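You operate a simulated robot arm through the tools that you are given. There is no shell and no other tool.

You run a simulated robot arm. Do the job below in one go: nothing can be reset, and whatever is moved stays where it is left.

TASK
Rivet the clamped blue book with the motor running, then switch off.
Fine: feed one rivet, guard down before the motor runs; draw the bed out last, the book still clamped.

It is judged by the outcome, as a careful person would: the job done as asked, and still so three seconds after it is handed in. It fails if anything else is knocked over, pushed out of place, dropped, spilled or broken.

THE ROBOT
A 6-joint arm with a two-finger parallel gripper, fixed in place. Base frame: the origin is on the floor under the middle of its stand, x ahead of it, y to its left, z up. Readings come in mm, degrees, newtons and seconds.
With the tool pointing down near the work surface it reaches from about 220 to 720 mm from the base axis. Its first joint turns from -66.0 to 66.0 degrees. Payload 2.45 kg.
The TCP is the grasp point between the finger pads, 24 mm short of the fingertips. In the tool frame z runs along the fingers and y along their closing line. The gripper opens to 68 mm. The fingers are 17 mm wide and 10 mm thick; the gripper's body (40 by 70 mm) begins 41 mm behind the TCP.
Orientation is told as [roll, pitch, yaw] about the base's x, y, z axes, in that order, counted from this pose: with the fingers straight down and closing along the base's y, the tool's x points along the base's -x, its y along +y and its z along -z.

THE INTERFACE
- The arm moves only by the tool servo_tool. Its arguments are lists of equal length, an entry for each row: "gripper": the finger opening in cm, from 0 to 6.8; "linear": the shift along the tool's x, y, z in cm, a list of three; "rot": the turn, a rotation vector about the tool's x, y, z in degrees, a list of three. In form: {"gripper": [gripper, ...], "linear": [[tx, ty, tz], ...], "rot": [[rx, ry, rz], ...]}. A call has 1 to 20 rows; each row shifts and turns the commanded pose from where the row before left it, along the tool's axes as they then stand. A row lasts 0.2 s, in which the tool goes at most 50 mm and 8.6 degrees; a call with a longer step from one row to the next is refused whole, and so is a gripper value outside its range. A pose out of reach is approached as far as the arm can. The call stops where the force on the tool passes 90 N (or 10 N more than at its start, if that is more) or the arm is blocked; 0.2 s more then pass. Each finger travels about 108 mm/s and halts on what it meets, pressing with about 41 N; the grip force reading is that of the motor and also rises with nothing between the fingers. The clock runs only during rows and for 0.2 s after the last one: add rows that do not move to give the fingers time. The reply holds the time, the measured pose of the TCP, the force on the tool along the base axes, the opening and the grip force, in the units named above and with some noise, with the torque about the TCP (base axes, N m) and any sound that the robot's microphone picked up, and new pictures: "pictures" is both (left out), scene, wrist or none.
- Cameras (640 x 400 px; columns grow to the right, rows downward): "scene" is fixed at [174.5, 411.3, 1487]; the picture's right is [-0.73, -0.68, 0.00], its down [-0.24, 0.26, -0.94] and it looks along [0.64, -0.69, -0.35] (base axes); focal length 289 px, centre (320, 200). "wrist" rides on the gripper at [84, 11, -75] in the tool frame; the picture's right is [-0.13, 0.99, 0.00], its down [-0.60, -0.08, -0.79] and it looks along [-0.79, -0.10, 0.61] (tool axes); focal length 251 px, centre (320, 200).
- locate(camera, pixels): for up to 12 pixels [column, row] of the newest picture of that camera ("zoom" is the newest enlarged one), the place [x, y, z] in the base frame of the surface seen there, good to about 2 mm. The clock stands still meanwhile.
- enlarge(camera, box): a new picture of the part [left, top, right, bottom] of that camera's present view, enlarged. The clock stands still meanwhile.
- finish_job(): hands the job in; it is judged then, once.

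Leave the gripper open and the arm clear of the work at the hand-in unless told otherwise.

The tools are called after "Request:" as a command line: name --argument value ..., lists and objects as JSON in quotes. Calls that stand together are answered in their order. servo_tool: Moves the arm, as the interface text tells. Its arguments: {"type":"object","properties":{"gripper":{"type":"array"},"linear":{"type":"array"},"rot":{"type":"array"},"pictures":{"type":"string","enum":["both","scene","wrist","none"]}},"required":["gripper","linear","rot"]} The other tools are called the same way: locate (camera, pixels) gives the place of the surface under pixels of a picture; enlarge (camera, box) takes an enlarged picture of a part of a camera's view; finish_job () hands the job in.

At the start:

```text
clock: 0.0
position: [349.0, -218.4, 1456.1]
orientation: [0.0, 0.0, 0.1]
contact_force: [0.1, 0.0, 0.7]
wrist_torque: [-0.01, 0.03, 0.04]
width: 68.0
grip_force: 0.1
```

scene: 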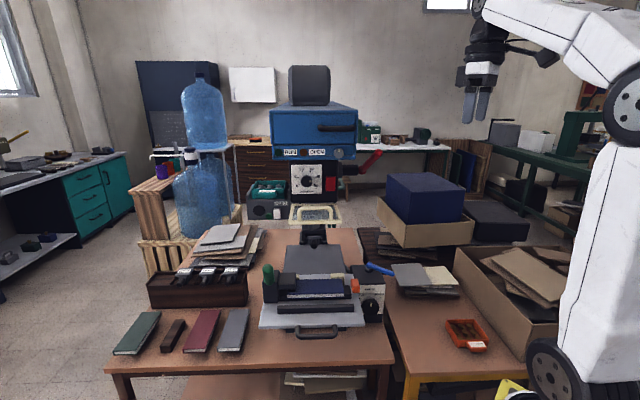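
wrist: 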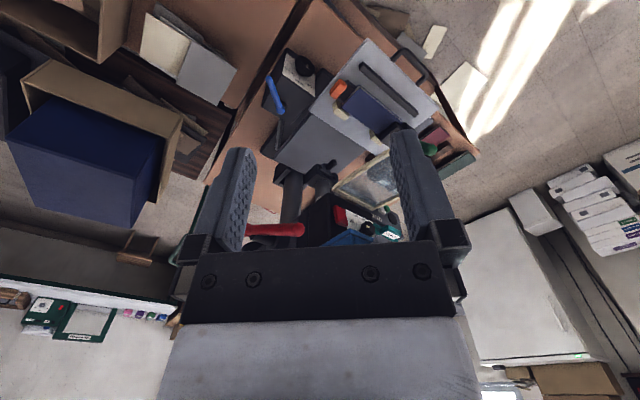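

I see a riveting machine in the middle: a blue head, a dial panel, a red lever and a bed with a blue book. I'll enlarge several parts before moving anything.

Request:
enlarge --camera "scene" --box '[250, 60, 410, 220]'

Request:
enlarge --camera "scene" --box '[240, 200, 420, 350]'

```text
2.50 times, centred on (330, 140) of scene
```

zoom: 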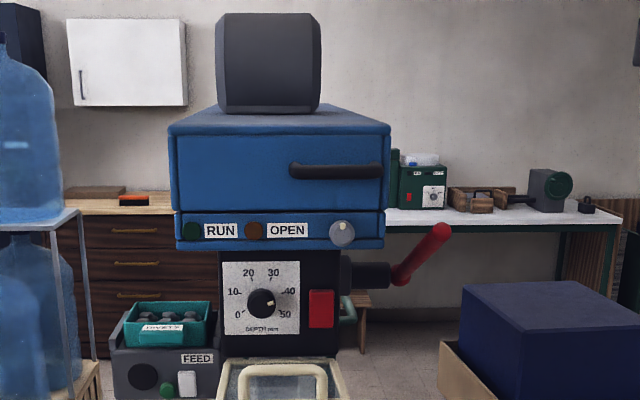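

```text
2.67 times, centred on (330, 275) of scene
```

zoom: 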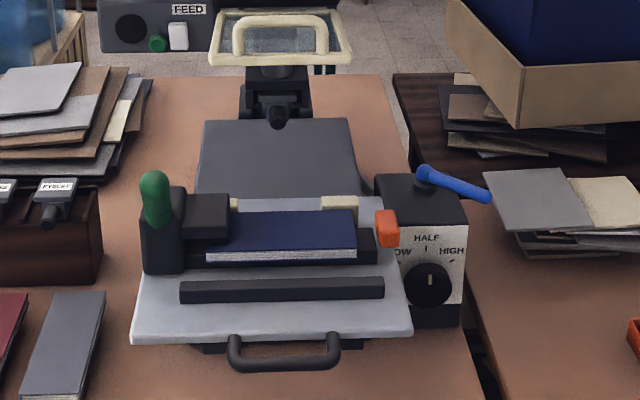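

I'll zoom in more on the panel, the feeder and the bed.

Request:
enlarge --camera "scene" --box '[265, 105, 395, 186]'

Request:
locate --camera "zoom" --pixels '[[55, 237], [200, 237], [375, 237], [330, 85], [200, 395], [330, 395], [600, 250]]'

Request:
enlarge --camera "scene" --box '[265, 140, 395, 221]'

Request:
locate --camera "zoom" --pixels '[[240, 215], [290, 235], [325, 235], [400, 185], [440, 125], [100, 330], [130, 350], [175, 230], [275, 325], [200, 320], [370, 320], [360, 230]]'

Request:
enlarge --camera "scene" --box '[255, 200, 395, 345]'

Request:
locate --camera "zoom" --pixels '[[320, 100], [320, 250], [320, 200]]'

```text
4.92 times, centred on (330, 146) of scene
```

zoom: 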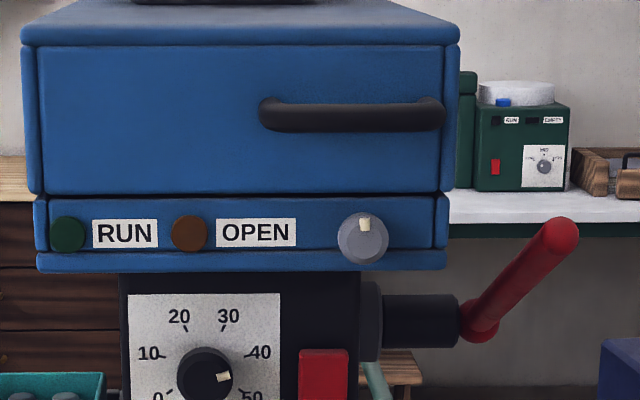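

```text
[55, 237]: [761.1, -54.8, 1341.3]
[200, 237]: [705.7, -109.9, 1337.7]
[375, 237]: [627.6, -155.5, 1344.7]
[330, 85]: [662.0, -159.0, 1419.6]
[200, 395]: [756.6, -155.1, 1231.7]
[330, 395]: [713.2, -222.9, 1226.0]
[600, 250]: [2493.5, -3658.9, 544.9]
```

```text
4.92 times, centred on (330, 180) of scene
```

zoom: 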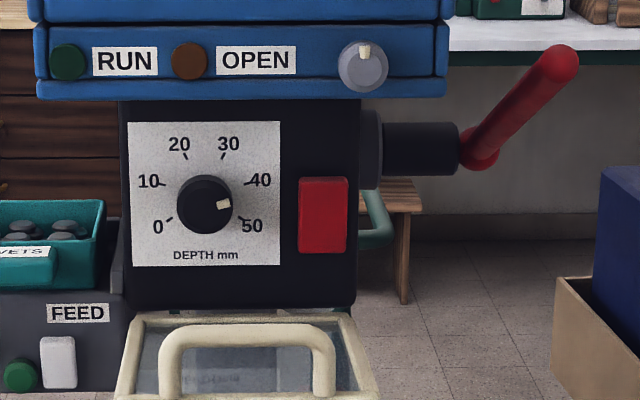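

```text
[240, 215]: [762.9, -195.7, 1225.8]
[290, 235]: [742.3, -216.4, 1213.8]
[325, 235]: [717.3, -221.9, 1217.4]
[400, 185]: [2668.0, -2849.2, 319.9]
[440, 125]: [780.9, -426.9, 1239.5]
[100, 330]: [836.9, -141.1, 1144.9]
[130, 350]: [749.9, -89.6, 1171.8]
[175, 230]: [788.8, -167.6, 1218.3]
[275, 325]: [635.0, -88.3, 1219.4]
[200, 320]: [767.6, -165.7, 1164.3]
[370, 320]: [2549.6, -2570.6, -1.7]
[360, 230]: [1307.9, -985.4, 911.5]
```

```text
2.76 times, centred on (325, 272) of scene
```

zoom: 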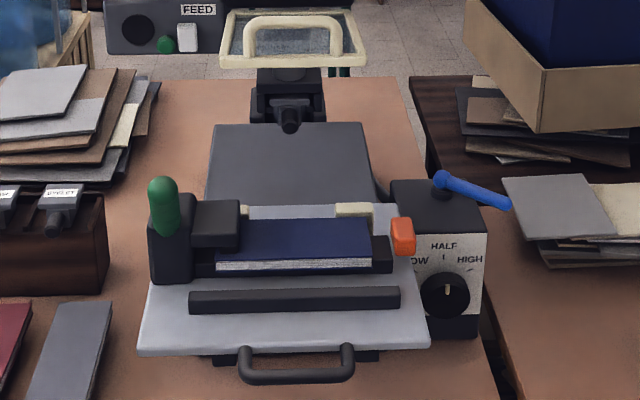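

```text
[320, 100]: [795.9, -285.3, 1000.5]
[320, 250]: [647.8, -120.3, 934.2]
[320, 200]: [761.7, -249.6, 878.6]
```

I'll zoom in on the feeder, the guard, the bed's clamp and the speed box, and read positions on each.

Request:
enlarge --camera "scene" --box '[235, 170, 307, 215]'

Request:
enlarge --camera "scene" --box '[280, 190, 352, 245]'

Request:
enlarge --camera "scene" --box '[255, 260, 325, 310]'

Request:
enlarge --camera "scene" --box '[330, 255, 400, 330]'

Request:
enlarge --camera "scene" --box '[255, 280, 375, 350]'

```text
8.89 times, centred on (271, 192) of scene
```

zoom: 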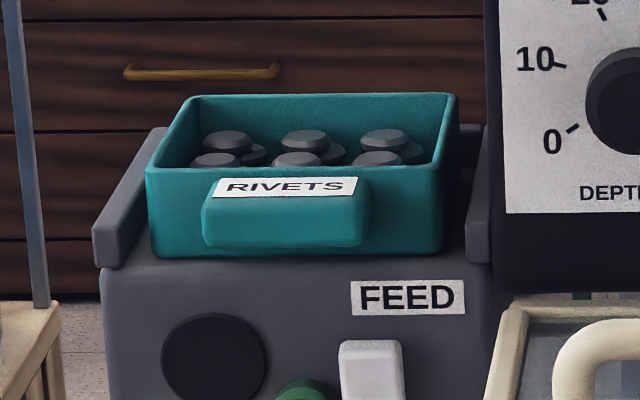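

```text
7.27 times, centred on (316, 218) of scene
```

zoom: 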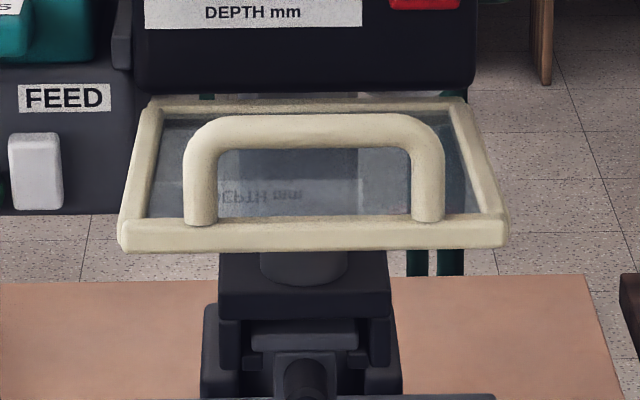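

```text
8.00 times, centred on (290, 285) of scene
```

zoom: 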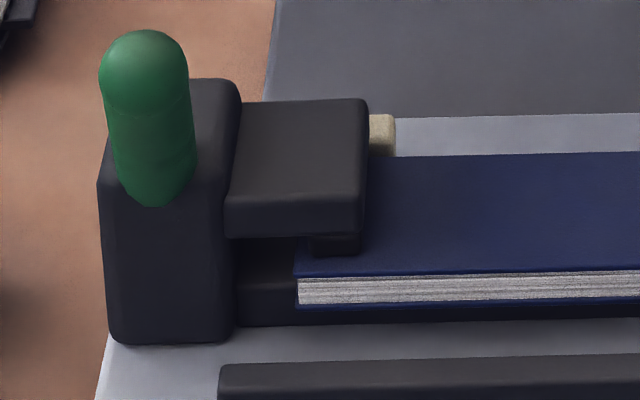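

```text
5.33 times, centred on (365, 292) of scene
```

zoom: 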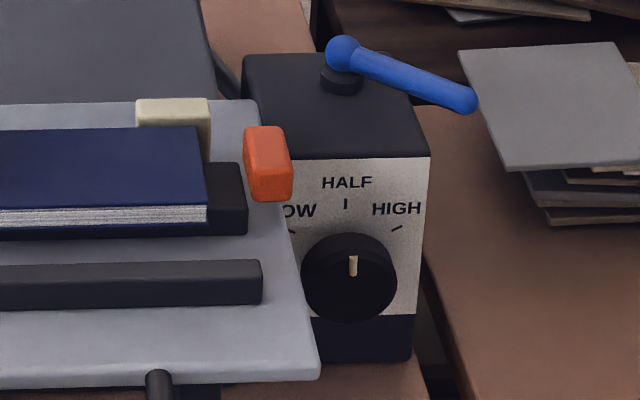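

```text
5.33 times, centred on (315, 315) of scene
```

zoom: 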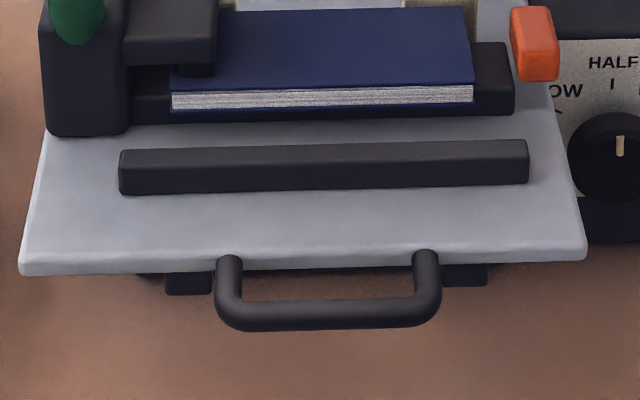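

I'll read coordinates of the key parts from fresh zooms, starting with the bed and speed box and then the guard, panel and feeder.

Request:
enlarge --camera "scene" --box '[255, 240, 395, 345]'

Request:
locate --camera "zoom" --pixels '[[60, 110], [60, 180], [130, 90], [360, 60], [450, 60], [500, 150], [505, 350], [40, 350], [180, 390], [300, 395], [250, 205], [490, 330]]'

Request:
locate --camera "scene" --pixels '[[318, 335], [296, 330], [340, 329], [262, 328], [364, 325], [268, 272], [355, 286], [367, 266], [390, 271], [372, 303], [374, 286], [120, 370]]'

Request:
enlarge --camera "scene" --box '[240, 130, 400, 230]'

Request:
locate --camera "zoom" --pixels '[[60, 45], [500, 45], [200, 70], [370, 60], [300, 165], [270, 190], [225, 215], [350, 215], [360, 160], [340, 85], [460, 125], [550, 55]]'

```text
3.81 times, centred on (325, 292) of scene
```

zoom: 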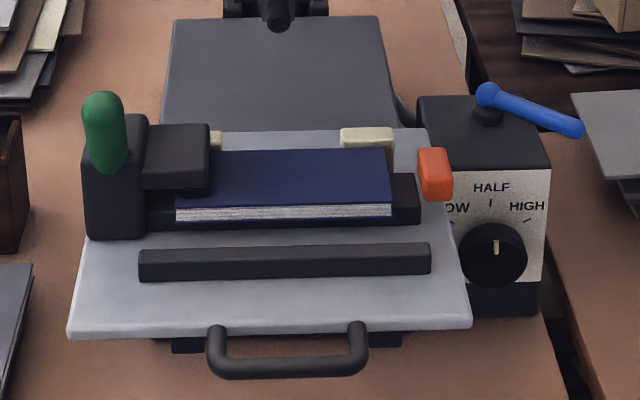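

```text
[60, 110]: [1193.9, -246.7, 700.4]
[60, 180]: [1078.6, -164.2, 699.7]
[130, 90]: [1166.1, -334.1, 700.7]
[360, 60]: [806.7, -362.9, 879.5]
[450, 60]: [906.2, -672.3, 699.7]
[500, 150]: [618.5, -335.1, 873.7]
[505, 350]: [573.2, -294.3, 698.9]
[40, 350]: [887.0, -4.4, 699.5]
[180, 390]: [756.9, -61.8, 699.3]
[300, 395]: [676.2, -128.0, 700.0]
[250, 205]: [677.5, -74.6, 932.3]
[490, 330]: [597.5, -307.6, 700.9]
```

```text
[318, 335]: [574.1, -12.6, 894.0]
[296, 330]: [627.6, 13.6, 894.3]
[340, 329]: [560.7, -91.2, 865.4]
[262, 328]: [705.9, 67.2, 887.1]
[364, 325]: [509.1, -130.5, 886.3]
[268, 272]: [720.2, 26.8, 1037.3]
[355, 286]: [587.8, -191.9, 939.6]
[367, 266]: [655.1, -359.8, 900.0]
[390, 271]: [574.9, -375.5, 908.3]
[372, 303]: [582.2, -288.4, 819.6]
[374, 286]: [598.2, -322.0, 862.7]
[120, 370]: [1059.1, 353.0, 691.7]
```

```text
4.00 times, centred on (320, 180) of scene
```

zoom: 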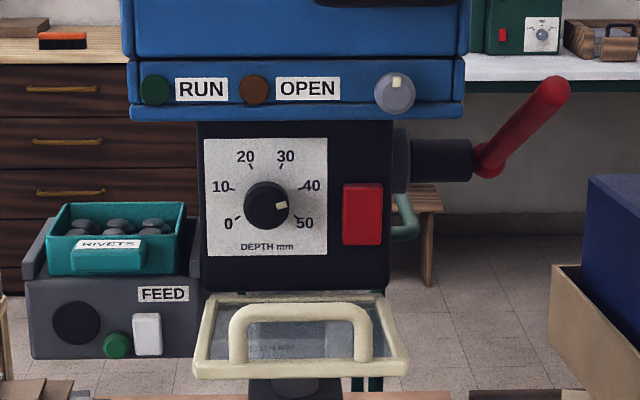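

```text
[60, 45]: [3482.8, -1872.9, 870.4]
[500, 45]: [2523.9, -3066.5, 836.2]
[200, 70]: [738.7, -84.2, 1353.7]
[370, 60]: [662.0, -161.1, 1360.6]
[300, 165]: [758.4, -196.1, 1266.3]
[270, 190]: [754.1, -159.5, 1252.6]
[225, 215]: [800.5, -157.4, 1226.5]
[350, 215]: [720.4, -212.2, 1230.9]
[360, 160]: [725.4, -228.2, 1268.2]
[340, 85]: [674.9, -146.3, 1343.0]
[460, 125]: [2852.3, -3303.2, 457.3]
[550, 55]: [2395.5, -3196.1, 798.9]
```

The machine stands turned by 45°: its right is about (-0.71, -0.71) and its front about (-0.71, 0.71). The bed front edge is at z≈887, the panel is near z 1220, and the guard handle is near (635, -88, 1219). I'll turn the tool by yaw -45° and move in front of the machine, high up, to look with the wrist camera.

Request:
servo_tool --gripper '[6.8, 6.8, 6.8, 6.8, 6.8, 6.8, 6.8, 6.8, 6.8, 6.8, 6.8, 6.8, 6.8, 6.8]' --linear '[[0, 0, 0], [0, 0, 0], [0, 0, 0], [0, 0, 0], [0, 0, 0], [0, 0, 0], [1.4, 4.4, 0], [1.4, 4.4, 0], [1.4, 4.4, 0], [1.4, 4.4, 0], [1.4, 4.4, 0], [1.4, 4.4, 0], [1.4, 4.4, 0], [0, 0, 0]]' --rot '[[0, 0, 7.5], [0, 0, 7.5], [0, 0, 7.5], [0, 0, 7.5], [0, 0, 7.5], [0, 0, 7.5], [0, 0, 0], [0, 0, 0], [0, 0, 0], [0, 0, 0], [0, 0, 0], [0, 0, 0], [0, 0, 0], [0, 0, 0]]'

```text
clock: 3.0
position: [499.4, 69.3, 1453.9]
orientation: [0.0, -0.1, -44.8]
contact_force: [-0.2, -1.1, 0.3]
wrist_torque: [0.0, 0.0, -0.02]
width: 68.1
grip_force: 0.2
```

scene: 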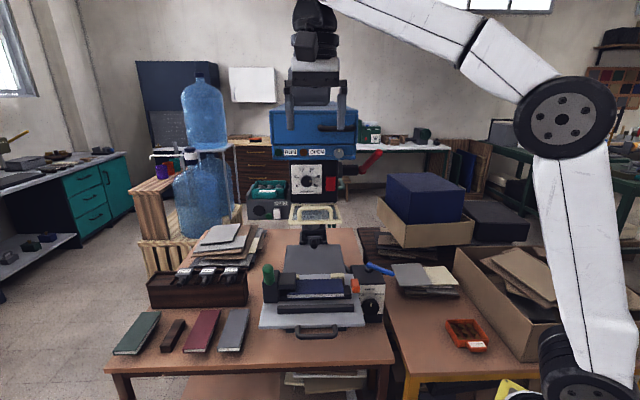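
wrist: 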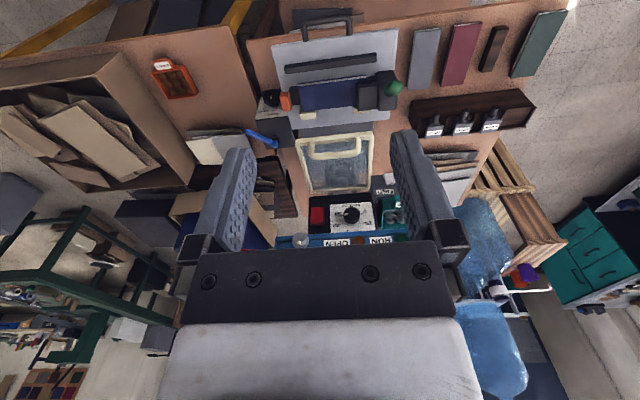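

The wrist camera now looks down over the machine, with the picture upside-down. I'll zoom in on the guard, bed and panel.

Request:
enlarge --camera "wrist" --box '[230, 10, 420, 130]'

Request:
locate --camera "wrist" --pixels '[[328, 22], [330, 33], [335, 58], [270, 60], [398, 40], [394, 88], [286, 100], [262, 140], [275, 145], [335, 92], [303, 112], [330, 104]]'

Request:
enlarge --camera "wrist" --box '[260, 120, 410, 250]'

Request:
locate --camera "wrist" --pixels '[[338, 158], [308, 150], [368, 143], [300, 140], [372, 134], [312, 190], [372, 184], [318, 215], [351, 215], [300, 241], [375, 192], [392, 215]]'

```text
3.33 times, centred on (325, 70) of wrist
```

zoom: 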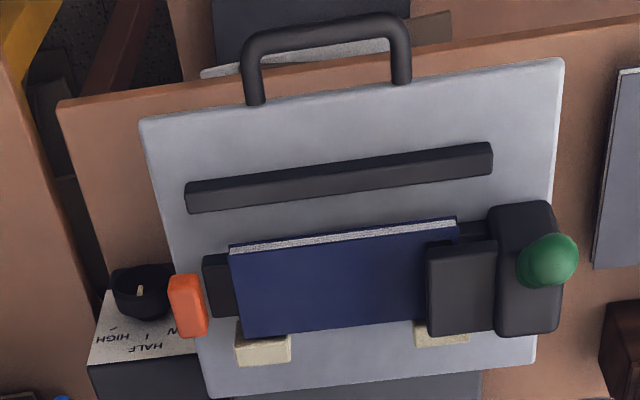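

```text
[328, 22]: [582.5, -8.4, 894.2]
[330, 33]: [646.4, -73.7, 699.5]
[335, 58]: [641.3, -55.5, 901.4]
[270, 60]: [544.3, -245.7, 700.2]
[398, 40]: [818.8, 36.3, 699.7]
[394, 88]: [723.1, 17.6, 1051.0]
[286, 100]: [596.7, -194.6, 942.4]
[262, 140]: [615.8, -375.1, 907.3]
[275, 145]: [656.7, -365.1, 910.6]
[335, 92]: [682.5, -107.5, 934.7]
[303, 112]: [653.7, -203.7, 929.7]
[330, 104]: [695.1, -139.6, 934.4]
```

```text
3.08 times, centred on (335, 185) of wrist
```

zoom: 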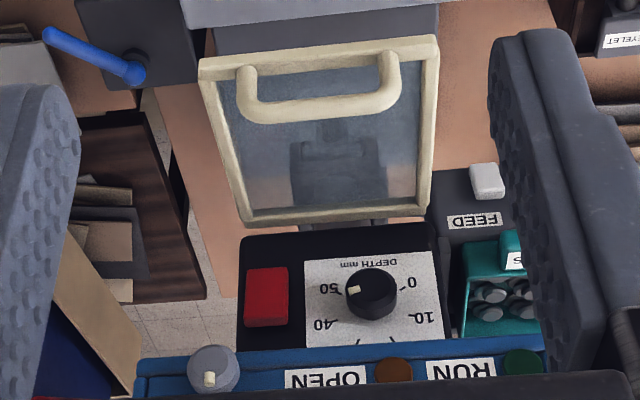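

```text
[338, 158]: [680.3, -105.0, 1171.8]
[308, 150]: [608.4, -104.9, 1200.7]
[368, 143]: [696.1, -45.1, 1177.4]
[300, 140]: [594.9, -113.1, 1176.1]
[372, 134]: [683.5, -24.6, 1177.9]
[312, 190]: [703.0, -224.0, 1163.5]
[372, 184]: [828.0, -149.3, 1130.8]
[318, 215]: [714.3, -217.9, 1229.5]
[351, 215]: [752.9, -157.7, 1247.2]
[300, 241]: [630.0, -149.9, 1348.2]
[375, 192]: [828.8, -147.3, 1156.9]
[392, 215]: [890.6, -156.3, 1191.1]
```

The guard is raised nearly flat: its front edge is at z≈1177 and its hinge at the back, near z≈1163. I'll lower in front of the machine and tilt the tool so the wrist camera looks under the guard. I want to see the ram and the bed travel.

Request:
servo_tool --gripper '[6.8, 6.8, 6.8, 6.8, 6.8, 6.8, 6.8, 6.8, 6.8, 6.8, 6.8, 6.8, 6.8, 6.8]' --linear '[[0, 0, 4.6], [0, 0, 4.6], [0, 0, 4.6], [0, 0, 4.6], [0, 0, 4.6], [0, 0, 4.6], [0, 0, 4.6], [-2, 0, 4.6], [0, 0, 0], [0, 0, 0], [0, 0, 0], [0, 0, 0], [0, 0, 0], [0, 0, 0]]' --rot '[[0, 0, 0], [0, 0, 0], [0, 0, 0], [0, 0, 0], [0, 0, 0], [0, 0, 0], [0, 0, 0], [0, 0, 0], [0, -7.5, 0], [0, -7.5, 0], [0, -7.5, 0], [0, -7.5, 0], [0, -7.5, 0], [0, 0, 0]]'

```text
refused: row 8 steps farther than a row can; nothing moved
```

The last row was slightly too long, so I'll split it.

Request:
servo_tool --gripper '[6.8, 6.8, 6.8, 6.8, 6.8, 6.8, 6.8, 6.8, 6.8, 6.8, 6.8, 6.8, 6.8, 6.8, 6.8]' --linear '[[0, 0, 4.6], [0, 0, 4.6], [0, 0, 4.6], [0, 0, 4.6], [0, 0, 4.6], [0, 0, 4.6], [0, 0, 4.6], [0, 0, 4.6], [-2, 0, 0], [0, 0, 0], [0, 0, 0], [0, 0, 0], [0, 0, 0], [0, 0, 0], [0, 0, 0]]' --rot '[[0, 0, 0], [0, 0, 0], [0, 0, 0], [0, 0, 0], [0, 0, 0], [0, 0, 0], [0, 0, 0], [0, 0, 0], [0, 0, 0], [0, -7.5, 0], [0, -7.5, 0], [0, -7.5, 0], [0, -7.5, 0], [0, -7.5, 0], [0, 0, 0]]'

Request:
enlarge --camera "wrist" --box '[200, 40, 440, 190]'

```text
clock: 6.2
position: [512.3, 54.4, 1089.1]
orientation: [0.0, -37.6, -45.0]
contact_force: [0.5, 0.0, 0.3]
wrist_torque: [0.01, -0.03, 0.02]
width: 68.3
grip_force: 0.1
```

scene: 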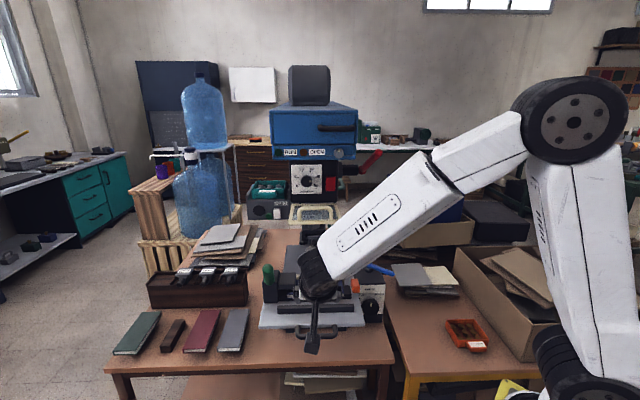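
wrist: 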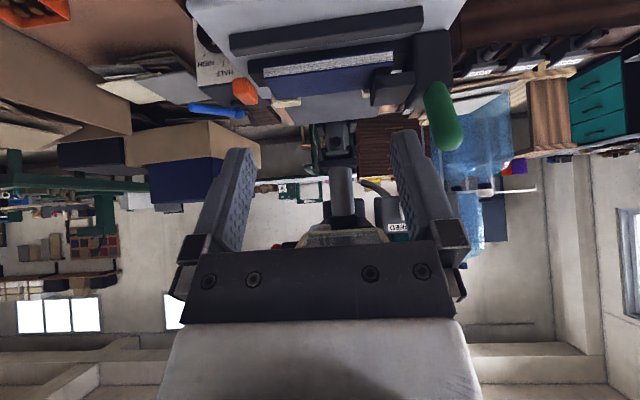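

```text
2.67 times, centred on (320, 115) of wrist
```

zoom: 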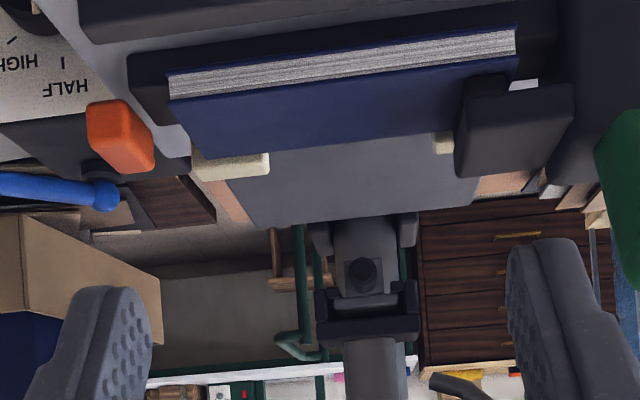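

I'll read the ram and bed geometry from this zoom.

Request:
locate --camera "zoom" --pixels '[[363, 275], [370, 325], [375, 375], [345, 235], [385, 240], [350, 180], [260, 218], [465, 195], [235, 165], [190, 125], [345, 130], [345, 65]]'

Request:
locate --camera "zoom" --pixels '[[120, 135], [105, 180], [60, 185], [530, 130], [620, 180], [500, 90], [160, 90], [200, 40], [400, 15], [320, 290], [410, 295], [350, 255]]'

```text
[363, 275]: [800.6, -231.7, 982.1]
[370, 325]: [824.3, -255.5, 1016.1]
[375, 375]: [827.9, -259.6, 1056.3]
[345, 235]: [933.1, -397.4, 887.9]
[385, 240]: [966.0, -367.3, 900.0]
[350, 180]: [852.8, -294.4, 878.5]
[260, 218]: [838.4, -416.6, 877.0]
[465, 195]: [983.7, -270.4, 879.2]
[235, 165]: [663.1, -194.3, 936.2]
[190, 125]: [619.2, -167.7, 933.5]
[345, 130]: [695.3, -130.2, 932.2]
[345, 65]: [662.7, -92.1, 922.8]
```

```text
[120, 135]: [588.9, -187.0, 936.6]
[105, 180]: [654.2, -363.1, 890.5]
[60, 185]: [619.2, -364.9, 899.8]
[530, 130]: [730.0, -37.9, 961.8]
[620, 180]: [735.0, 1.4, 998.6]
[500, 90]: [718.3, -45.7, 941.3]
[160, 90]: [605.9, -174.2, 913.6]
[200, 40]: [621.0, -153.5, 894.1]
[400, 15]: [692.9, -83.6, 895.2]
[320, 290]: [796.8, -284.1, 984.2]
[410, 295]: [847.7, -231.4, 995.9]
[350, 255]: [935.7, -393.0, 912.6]
```

The ram axis is at s≈-402, d≈-763 in the machine frame, where d grows toward the front. The book sits at d≈-555, so the bed appears to be drawn out by about 200 mm. I'll zoom in on the orange part, the clamp and the blue lever.

Request:
enlarge --camera "wrist" --box '[180, 20, 290, 130]'

Request:
enlarge --camera "wrist" --box '[360, 20, 470, 160]'

Request:
enlarge --camera "scene" --box '[340, 260, 400, 300]'

```text
3.64 times, centred on (235, 75) of wrist
```

zoom: 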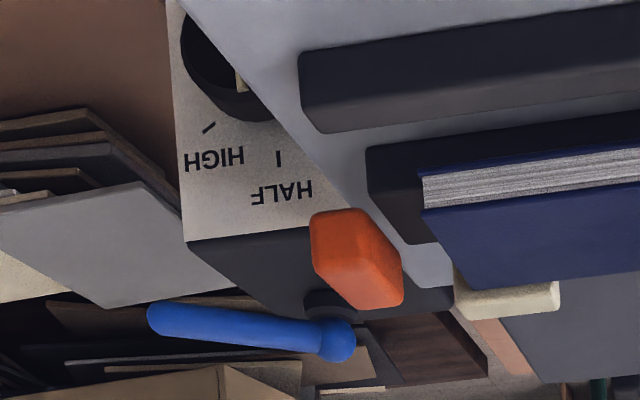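

```text
2.86 times, centred on (415, 90) of wrist
```

zoom: 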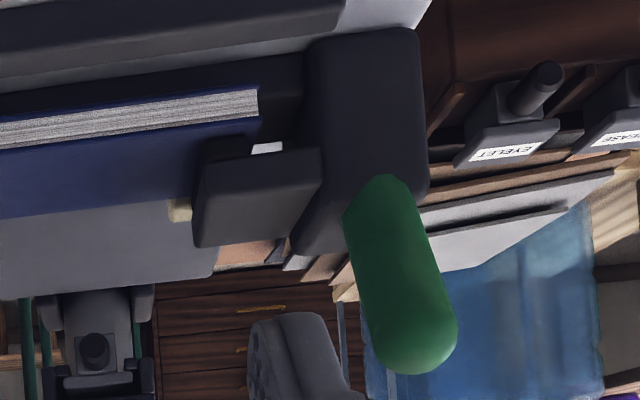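

```text
10.00 times, centred on (370, 280) of scene
```

zoom: 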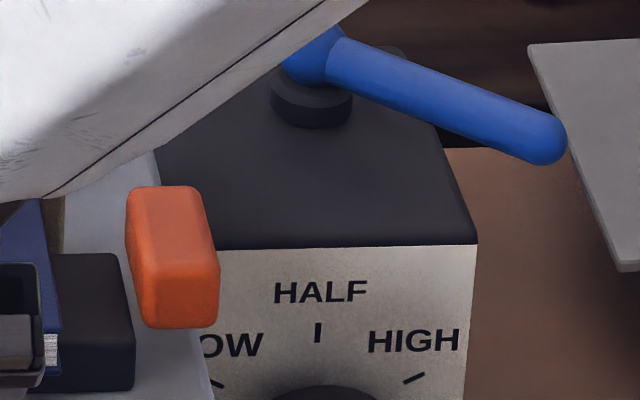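

Next I'll locate the red lever, the red switch, the white feed button, the green dome and the grey knob in the scene picture.

Request:
locate --camera "scene" --pixels '[[380, 153], [376, 157], [371, 163], [365, 170], [356, 169], [345, 169]]'

Request:
enlarge --camera "scene" --box '[330, 140, 402, 185]'

Request:
locate --camera "zoom" --pixels '[[440, 115], [420, 140], [380, 180], [340, 235], [310, 280], [270, 255], [200, 250], [130, 250], [90, 230], [80, 330], [10, 330], [20, 280]]'

Request:
enlarge --camera "scene" --box '[240, 175, 304, 215]'

Request:
locate --camera "zoom" --pixels '[[366, 375], [366, 330], [340, 365], [390, 365], [285, 385], [200, 320], [410, 240], [240, 170], [130, 350], [430, 300], [60, 200], [470, 200]]'

```text
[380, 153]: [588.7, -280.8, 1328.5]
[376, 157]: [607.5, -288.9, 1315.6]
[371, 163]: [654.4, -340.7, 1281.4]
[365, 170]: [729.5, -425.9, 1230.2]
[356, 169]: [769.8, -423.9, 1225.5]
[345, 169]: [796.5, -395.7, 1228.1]
```

```text
8.89 times, centred on (366, 162) of scene
```

zoom: 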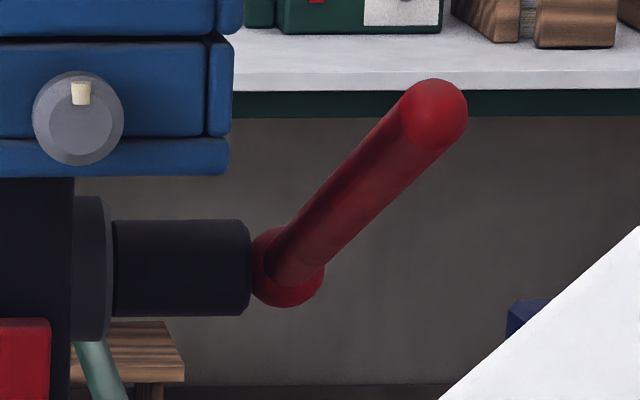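

```text
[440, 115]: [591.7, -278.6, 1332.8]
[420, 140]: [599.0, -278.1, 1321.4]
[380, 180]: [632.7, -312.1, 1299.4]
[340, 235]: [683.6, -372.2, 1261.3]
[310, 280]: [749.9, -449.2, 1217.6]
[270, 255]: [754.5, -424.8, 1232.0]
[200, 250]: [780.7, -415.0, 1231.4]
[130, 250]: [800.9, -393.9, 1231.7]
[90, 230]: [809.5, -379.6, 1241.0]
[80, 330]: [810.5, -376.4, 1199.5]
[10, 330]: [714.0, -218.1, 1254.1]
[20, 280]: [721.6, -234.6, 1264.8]
```

```text
10.00 times, centred on (272, 195) of scene
```

zoom: 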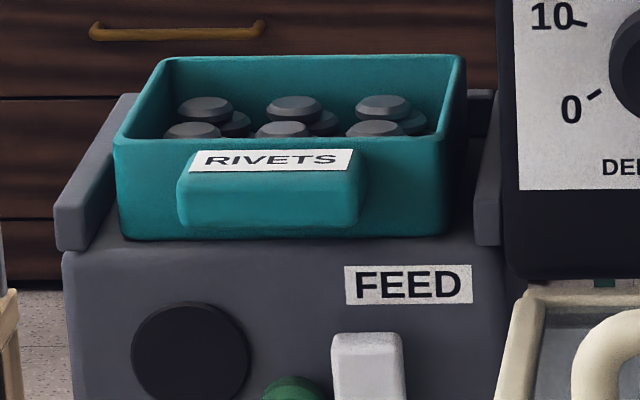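

```text
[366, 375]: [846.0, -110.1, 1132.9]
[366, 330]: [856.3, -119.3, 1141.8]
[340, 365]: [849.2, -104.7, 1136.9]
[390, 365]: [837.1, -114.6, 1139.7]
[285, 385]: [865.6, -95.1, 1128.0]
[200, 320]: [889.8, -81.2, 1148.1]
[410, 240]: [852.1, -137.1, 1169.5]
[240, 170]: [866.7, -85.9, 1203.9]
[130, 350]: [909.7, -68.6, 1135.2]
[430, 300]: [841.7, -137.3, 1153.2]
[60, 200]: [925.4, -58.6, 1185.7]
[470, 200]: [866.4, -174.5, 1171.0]
```

I'll check whether the red switch is tilted like a rocker and get the exact handle geometry. I'll sample several points on each.

Request:
enlarge --camera "scene" --box '[318, 170, 350, 195]'

Request:
locate --camera "scene" --pixels '[[331, 177], [331, 180], [331, 183], [331, 186], [331, 189], [328, 183], [334, 183], [325, 183], [337, 183], [331, 191], [331, 175]]'

```text
16.00 times, centred on (334, 182) of scene
```

zoom: 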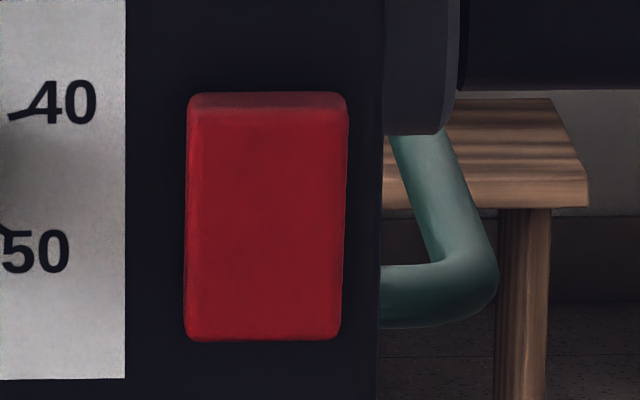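

```text
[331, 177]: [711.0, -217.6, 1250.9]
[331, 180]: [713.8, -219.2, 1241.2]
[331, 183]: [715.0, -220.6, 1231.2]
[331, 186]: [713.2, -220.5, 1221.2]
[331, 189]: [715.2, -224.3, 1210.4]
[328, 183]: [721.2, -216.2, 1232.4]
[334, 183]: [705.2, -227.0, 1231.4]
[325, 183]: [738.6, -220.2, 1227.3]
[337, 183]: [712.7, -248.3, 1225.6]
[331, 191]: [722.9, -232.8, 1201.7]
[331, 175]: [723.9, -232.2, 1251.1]
```

The red switch is a rocker with its top standing out by about 7 mm, so pressing the top should turn it on. The white feed button is at about (846, -110, 1133). I'll bring the tool back to vertical to get a clear look at the bed handle.

Request:
servo_tool --gripper '[6.8, 6.8, 6.8, 6.8, 6.8, 6.8, 6.8]' --linear '[[0, 0, 0], [0, 0, 0], [0, 0, 0], [0, 0, 0], [0, 0, 0], [3, 0, 0], [0, 0, 0]]' --rot '[[0, 7.5, 0], [0, 7.5, 0], [0, 7.5, 0], [0, 7.5, 0], [0, 7.5, 0], [0, 0, 0], [0, 0, 0]]'

Request:
enlarge --camera "wrist" --box '[180, 0, 460, 150]'

```text
clock: 7.8
position: [490.6, 76.9, 1088.6]
orientation: [0.1, 0.0, -45.0]
contact_force: [-0.6, 0.0, -0.2]
wrist_torque: [-0.01, 0.02, 0.03]
width: 68.1
grip_force: 0.1
```

scene: 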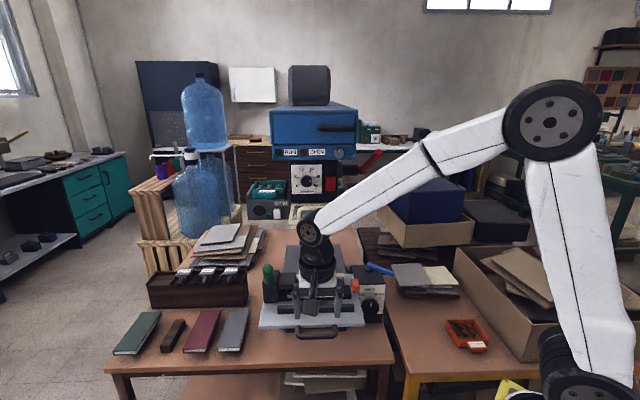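
wrist: 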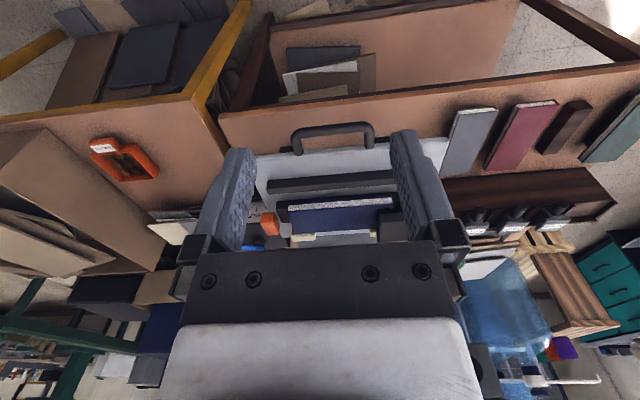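

```text
2.29 times, centred on (320, 75) of wrist
```

zoom: 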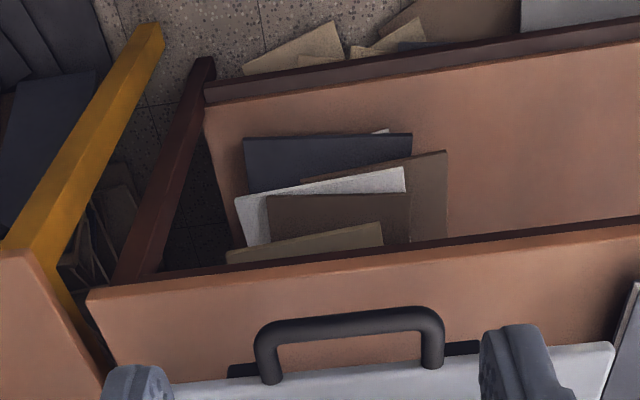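

Request:
locate --camera "zoom" --pixels '[[350, 323], [350, 314], [350, 332], [268, 350], [433, 350], [268, 370], [433, 360], [350, 372], [350, 380], [300, 325], [240, 371], [460, 348]]'

Request:
locate --camera "wrist" --pixels '[[335, 132], [335, 145], [335, 160], [335, 178], [335, 185], [335, 192], [335, 205], [330, 235], [330, 242], [270, 224], [290, 160], [380, 148]]'

```text
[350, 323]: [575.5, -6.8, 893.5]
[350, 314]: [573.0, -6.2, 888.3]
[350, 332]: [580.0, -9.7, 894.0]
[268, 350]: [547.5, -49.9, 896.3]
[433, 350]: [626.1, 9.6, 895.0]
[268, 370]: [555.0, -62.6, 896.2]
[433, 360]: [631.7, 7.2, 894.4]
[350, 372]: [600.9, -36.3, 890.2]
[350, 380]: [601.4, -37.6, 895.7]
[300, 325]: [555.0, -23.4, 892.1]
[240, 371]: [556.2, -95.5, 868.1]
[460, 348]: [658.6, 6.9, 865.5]
```

```text
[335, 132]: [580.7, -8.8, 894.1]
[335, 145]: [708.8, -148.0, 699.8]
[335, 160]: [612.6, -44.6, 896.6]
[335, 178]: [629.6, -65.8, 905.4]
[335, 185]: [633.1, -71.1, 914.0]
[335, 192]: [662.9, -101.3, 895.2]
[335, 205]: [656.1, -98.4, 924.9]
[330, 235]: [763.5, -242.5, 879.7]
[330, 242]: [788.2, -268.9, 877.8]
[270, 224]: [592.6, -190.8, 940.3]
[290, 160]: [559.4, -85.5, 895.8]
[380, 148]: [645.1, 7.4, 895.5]
```

The handle bar is centred near d≈-414, z≈887, with about a 30 mm gap behind it to the bed edge at d≈-451. I'll close the fingers, tilt the tool 40° toward the machine and come down just in front of the bar.

Request:
servo_tool --gripper '[0, 0, 0, 0, 0, 0, 0, 0, 0, 0, 0]' --linear '[[0, 0, 0], [0, 0, 0], [0, 0, 0], [0, 0, 0], [0, 0, 0], [1.28, 0, 3.78], [1.28, 0, 3.78], [1.28, 0, 3.78], [1.28, 0, 3.78], [1.28, 0, 3.78], [0, 0, 0]]' --rot '[[0, -8, 0], [0, -8, 0], [0, -8, 0], [0, -8, 0], [0, -8, 0], [0, 0, 0], [0, 0, 0], [0, 0, 0], [0, 0, 0], [0, 0, 0], [0, 0, 0]]'

Request:
enlarge --camera "scene" --box '[240, 240, 420, 352]'

```text
clock: 10.2
position: [542.9, 25.0, 901.9]
orientation: [0.0, -39.9, -45.0]
contact_force: [0.2, -0.2, 0.2]
wrist_torque: [-0.01, -0.01, 0.0]
width: 0.0
grip_force: 23.7
```

scene: 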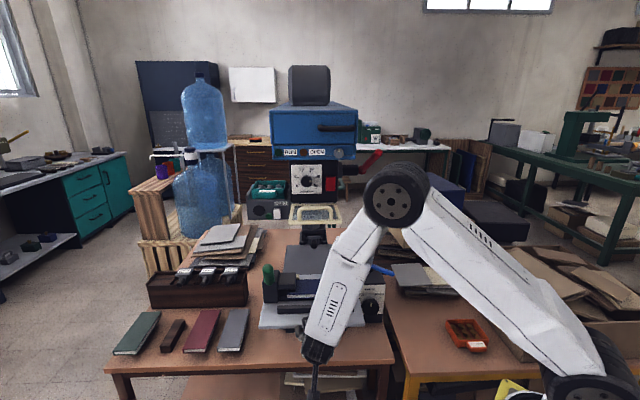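
wrist: 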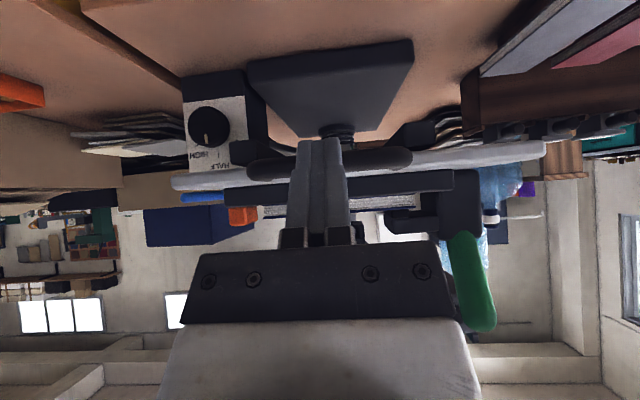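

```text
3.56 times, centred on (330, 296) of scene
```

zoom: 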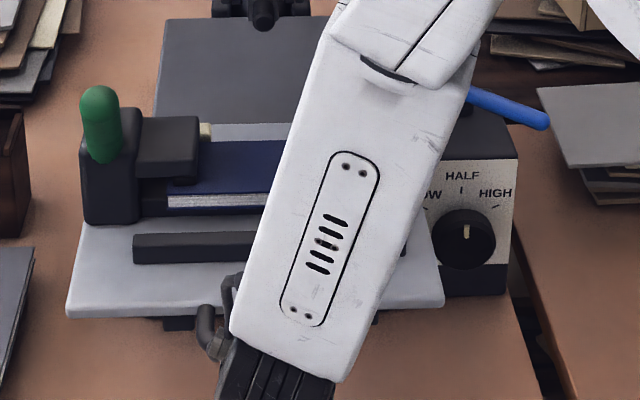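

I see a grey part below the bed with a small stem. I want to know what that is before pushing, so I'll locate points on it and zoom in.

Request:
locate --camera "wrist" --pixels '[[330, 60], [265, 75], [400, 50], [330, 110], [300, 130], [375, 130], [337, 133], [220, 125], [230, 165], [250, 175], [240, 215], [260, 165]]'

Request:
enlarge --camera "wrist" --box '[170, 30, 490, 230]'

```text
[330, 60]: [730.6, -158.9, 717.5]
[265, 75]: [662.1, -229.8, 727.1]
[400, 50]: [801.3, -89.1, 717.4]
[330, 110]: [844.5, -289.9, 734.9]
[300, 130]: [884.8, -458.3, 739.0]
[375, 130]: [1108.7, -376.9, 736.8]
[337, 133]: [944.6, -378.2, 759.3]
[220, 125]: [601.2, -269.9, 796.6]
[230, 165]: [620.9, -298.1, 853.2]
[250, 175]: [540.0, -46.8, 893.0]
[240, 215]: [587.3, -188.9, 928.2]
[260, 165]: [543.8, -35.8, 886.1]
```

```text
2.00 times, centred on (330, 130) of wrist
```

zoom: 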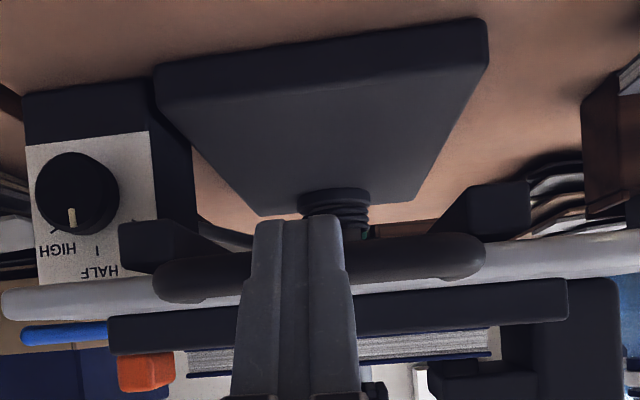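

The base foot is low (z≈720–740), so nothing blocks the bed handle's path. Now I'll push the handle gently straight into the machine, about 60 mm.

Request:
servo_tool --gripper '[0, 0, 0, 0, 0, 0, 0]' --linear '[[-0.766, 0, 0.643], [-0.766, 0, 0.643], [-0.766, 0, 0.643], [-0.766, 0, 0.643], [-0.766, 0, 0.643], [-0.766, 0, 0.643], [0, 0, 0]]' --rot '[[0, 0, 0], [0, 0, 0], [0, 0, 0], [0, 0, 0], [0, 0, 0], [0, 0, 0], [0, 0, 0]]'

Request:
enlarge --camera "wrist" --box '[170, 30, 490, 230]'

```text
clock: 11.8
position: [585.0, -18.9, 903.7]
orientation: [-0.2, -40.2, -45.0]
contact_force: [-0.8, 0.4, 0.8]
wrist_torque: [-0.03, -0.02, -0.03]
width: 0.0
grip_force: 23.5
```

scene: 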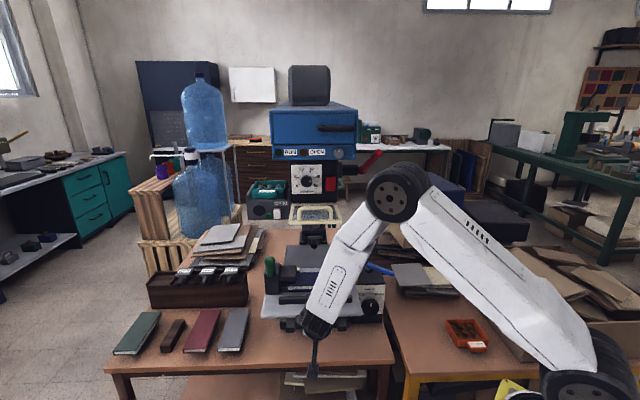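
wrist: 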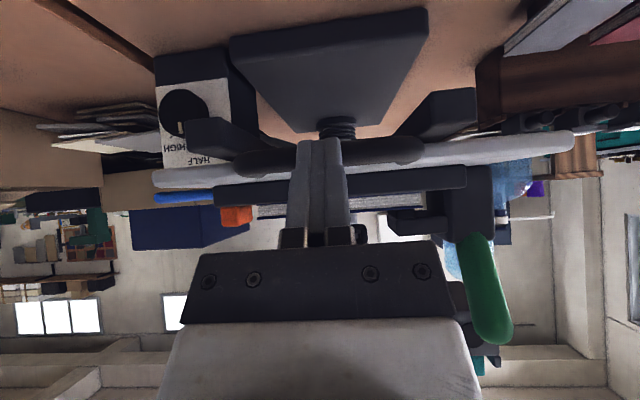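

```text
2.00 times, centred on (330, 130) of wrist
```

zoom: 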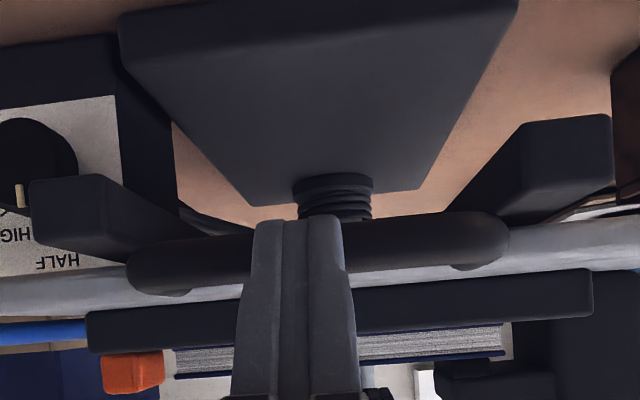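

The bed slides in freely at under 1 N, and the orange piece rides along with it. I'll keep pushing in.

Request:
servo_tool --gripper '[0, 0, 0, 0, 0, 0, 0, 0, 0, 0, 0]' --linear '[[-0.766, 0, 0.643], [-0.766, 0, 0.643], [-0.766, 0, 0.643], [-0.766, 0, 0.643], [-0.766, 0, 0.643], [-0.766, 0, 0.643], [-0.766, 0, 0.643], [-0.766, 0, 0.643], [-0.766, 0, 0.643], [-0.766, 0, 0.643], [0, 0, 0]]' --rot '[[0, 0, 0], [0, 0, 0], [0, 0, 0], [0, 0, 0], [0, 0, 0], [0, 0, 0], [0, 0, 0], [0, 0, 0], [0, 0, 0], [0, 0, 0], [0, 0, 0]]'

Request:
enlarge --camera "scene" --box '[240, 200, 420, 330]'

```text
clock: 14.2
position: [656.4, -90.1, 902.7]
orientation: [-0.1, -40.2, -44.9]
contact_force: [-1.1, 1.4, -0.1]
wrist_torque: [0.04, 0.02, 0.02]
width: 0.1
grip_force: 23.7
```

scene: 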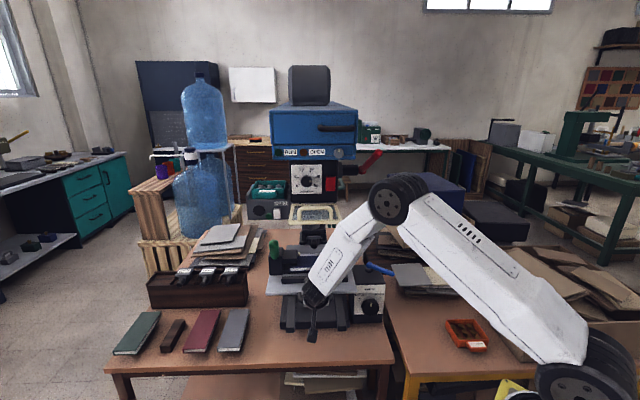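
wrist: 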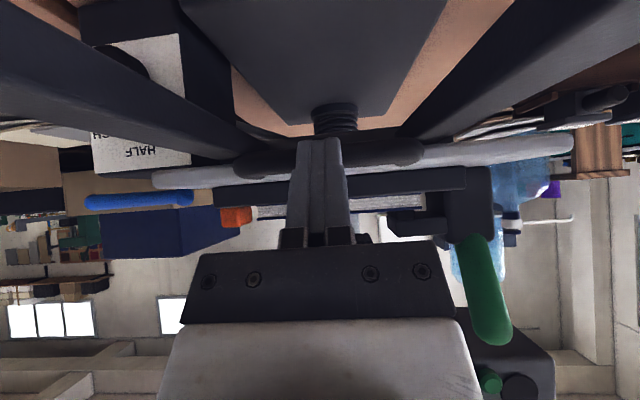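

```text
3.08 times, centred on (330, 265) of scene
```

zoom: 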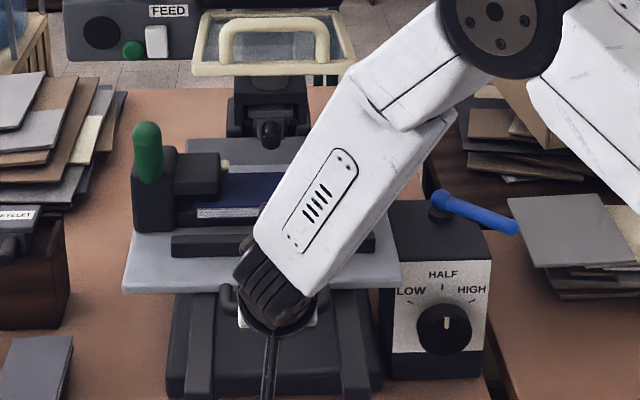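

It's about 140 mm in and still free. I'll push on in smaller steps and watch for the end stop.

Request:
servo_tool --gripper '[0, 0, 0, 0, 0, 0, 0, 0, 0, 0, 0, 0]' --linear '[[-0.536, 0, 0.45], [-0.536, 0, 0.45], [-0.536, 0, 0.45], [-0.536, 0, 0.45], [-0.536, 0, 0.45], [-0.536, 0, 0.45], [-0.536, 0, 0.45], [-0.536, 0, 0.45], [-0.536, 0, 0.45], [-0.536, 0, 0.45], [-0.536, 0, 0.45], [0, 0, 0]]' --rot '[[0, 0, 0], [0, 0, 0], [0, 0, 0], [0, 0, 0], [0, 0, 0], [0, 0, 0], [0, 0, 0], [0, 0, 0], [0, 0, 0], [0, 0, 0], [0, 0, 0], [0, 0, 0]]'

Request:
enlarge --camera "scene" --box '[240, 200, 420, 330]'

```text
clock: 16.8
position: [709.6, -144.8, 904.5]
orientation: [-0.1, -40.0, -45.0]
contact_force: [-0.1, 0.6, 0.2]
wrist_torque: [0.03, 0.0, 0.01]
width: 0.1
grip_force: 23.5
```

scene: 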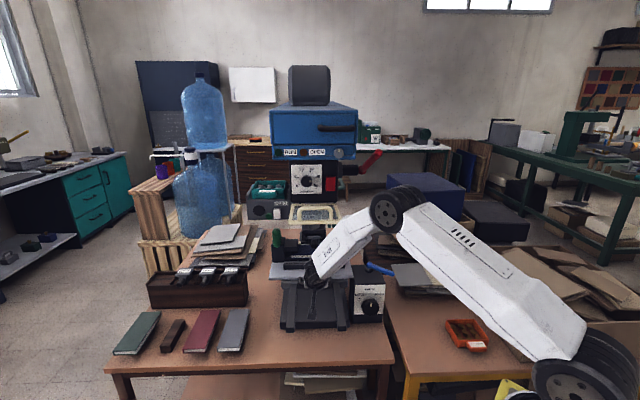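
wrist: 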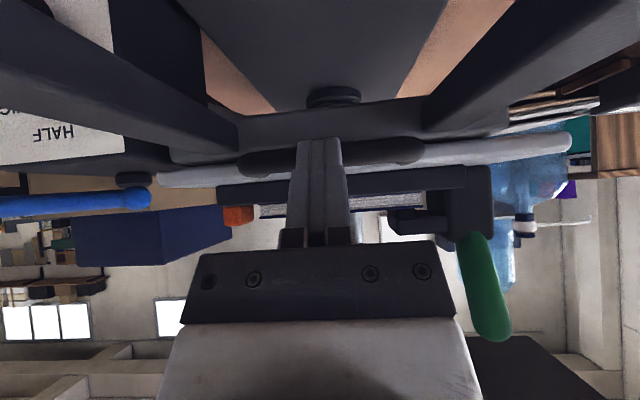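

```text
3.08 times, centred on (330, 265) of scene
```

zoom: 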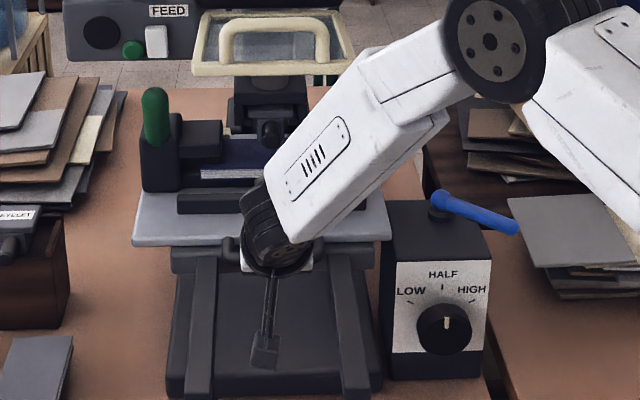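

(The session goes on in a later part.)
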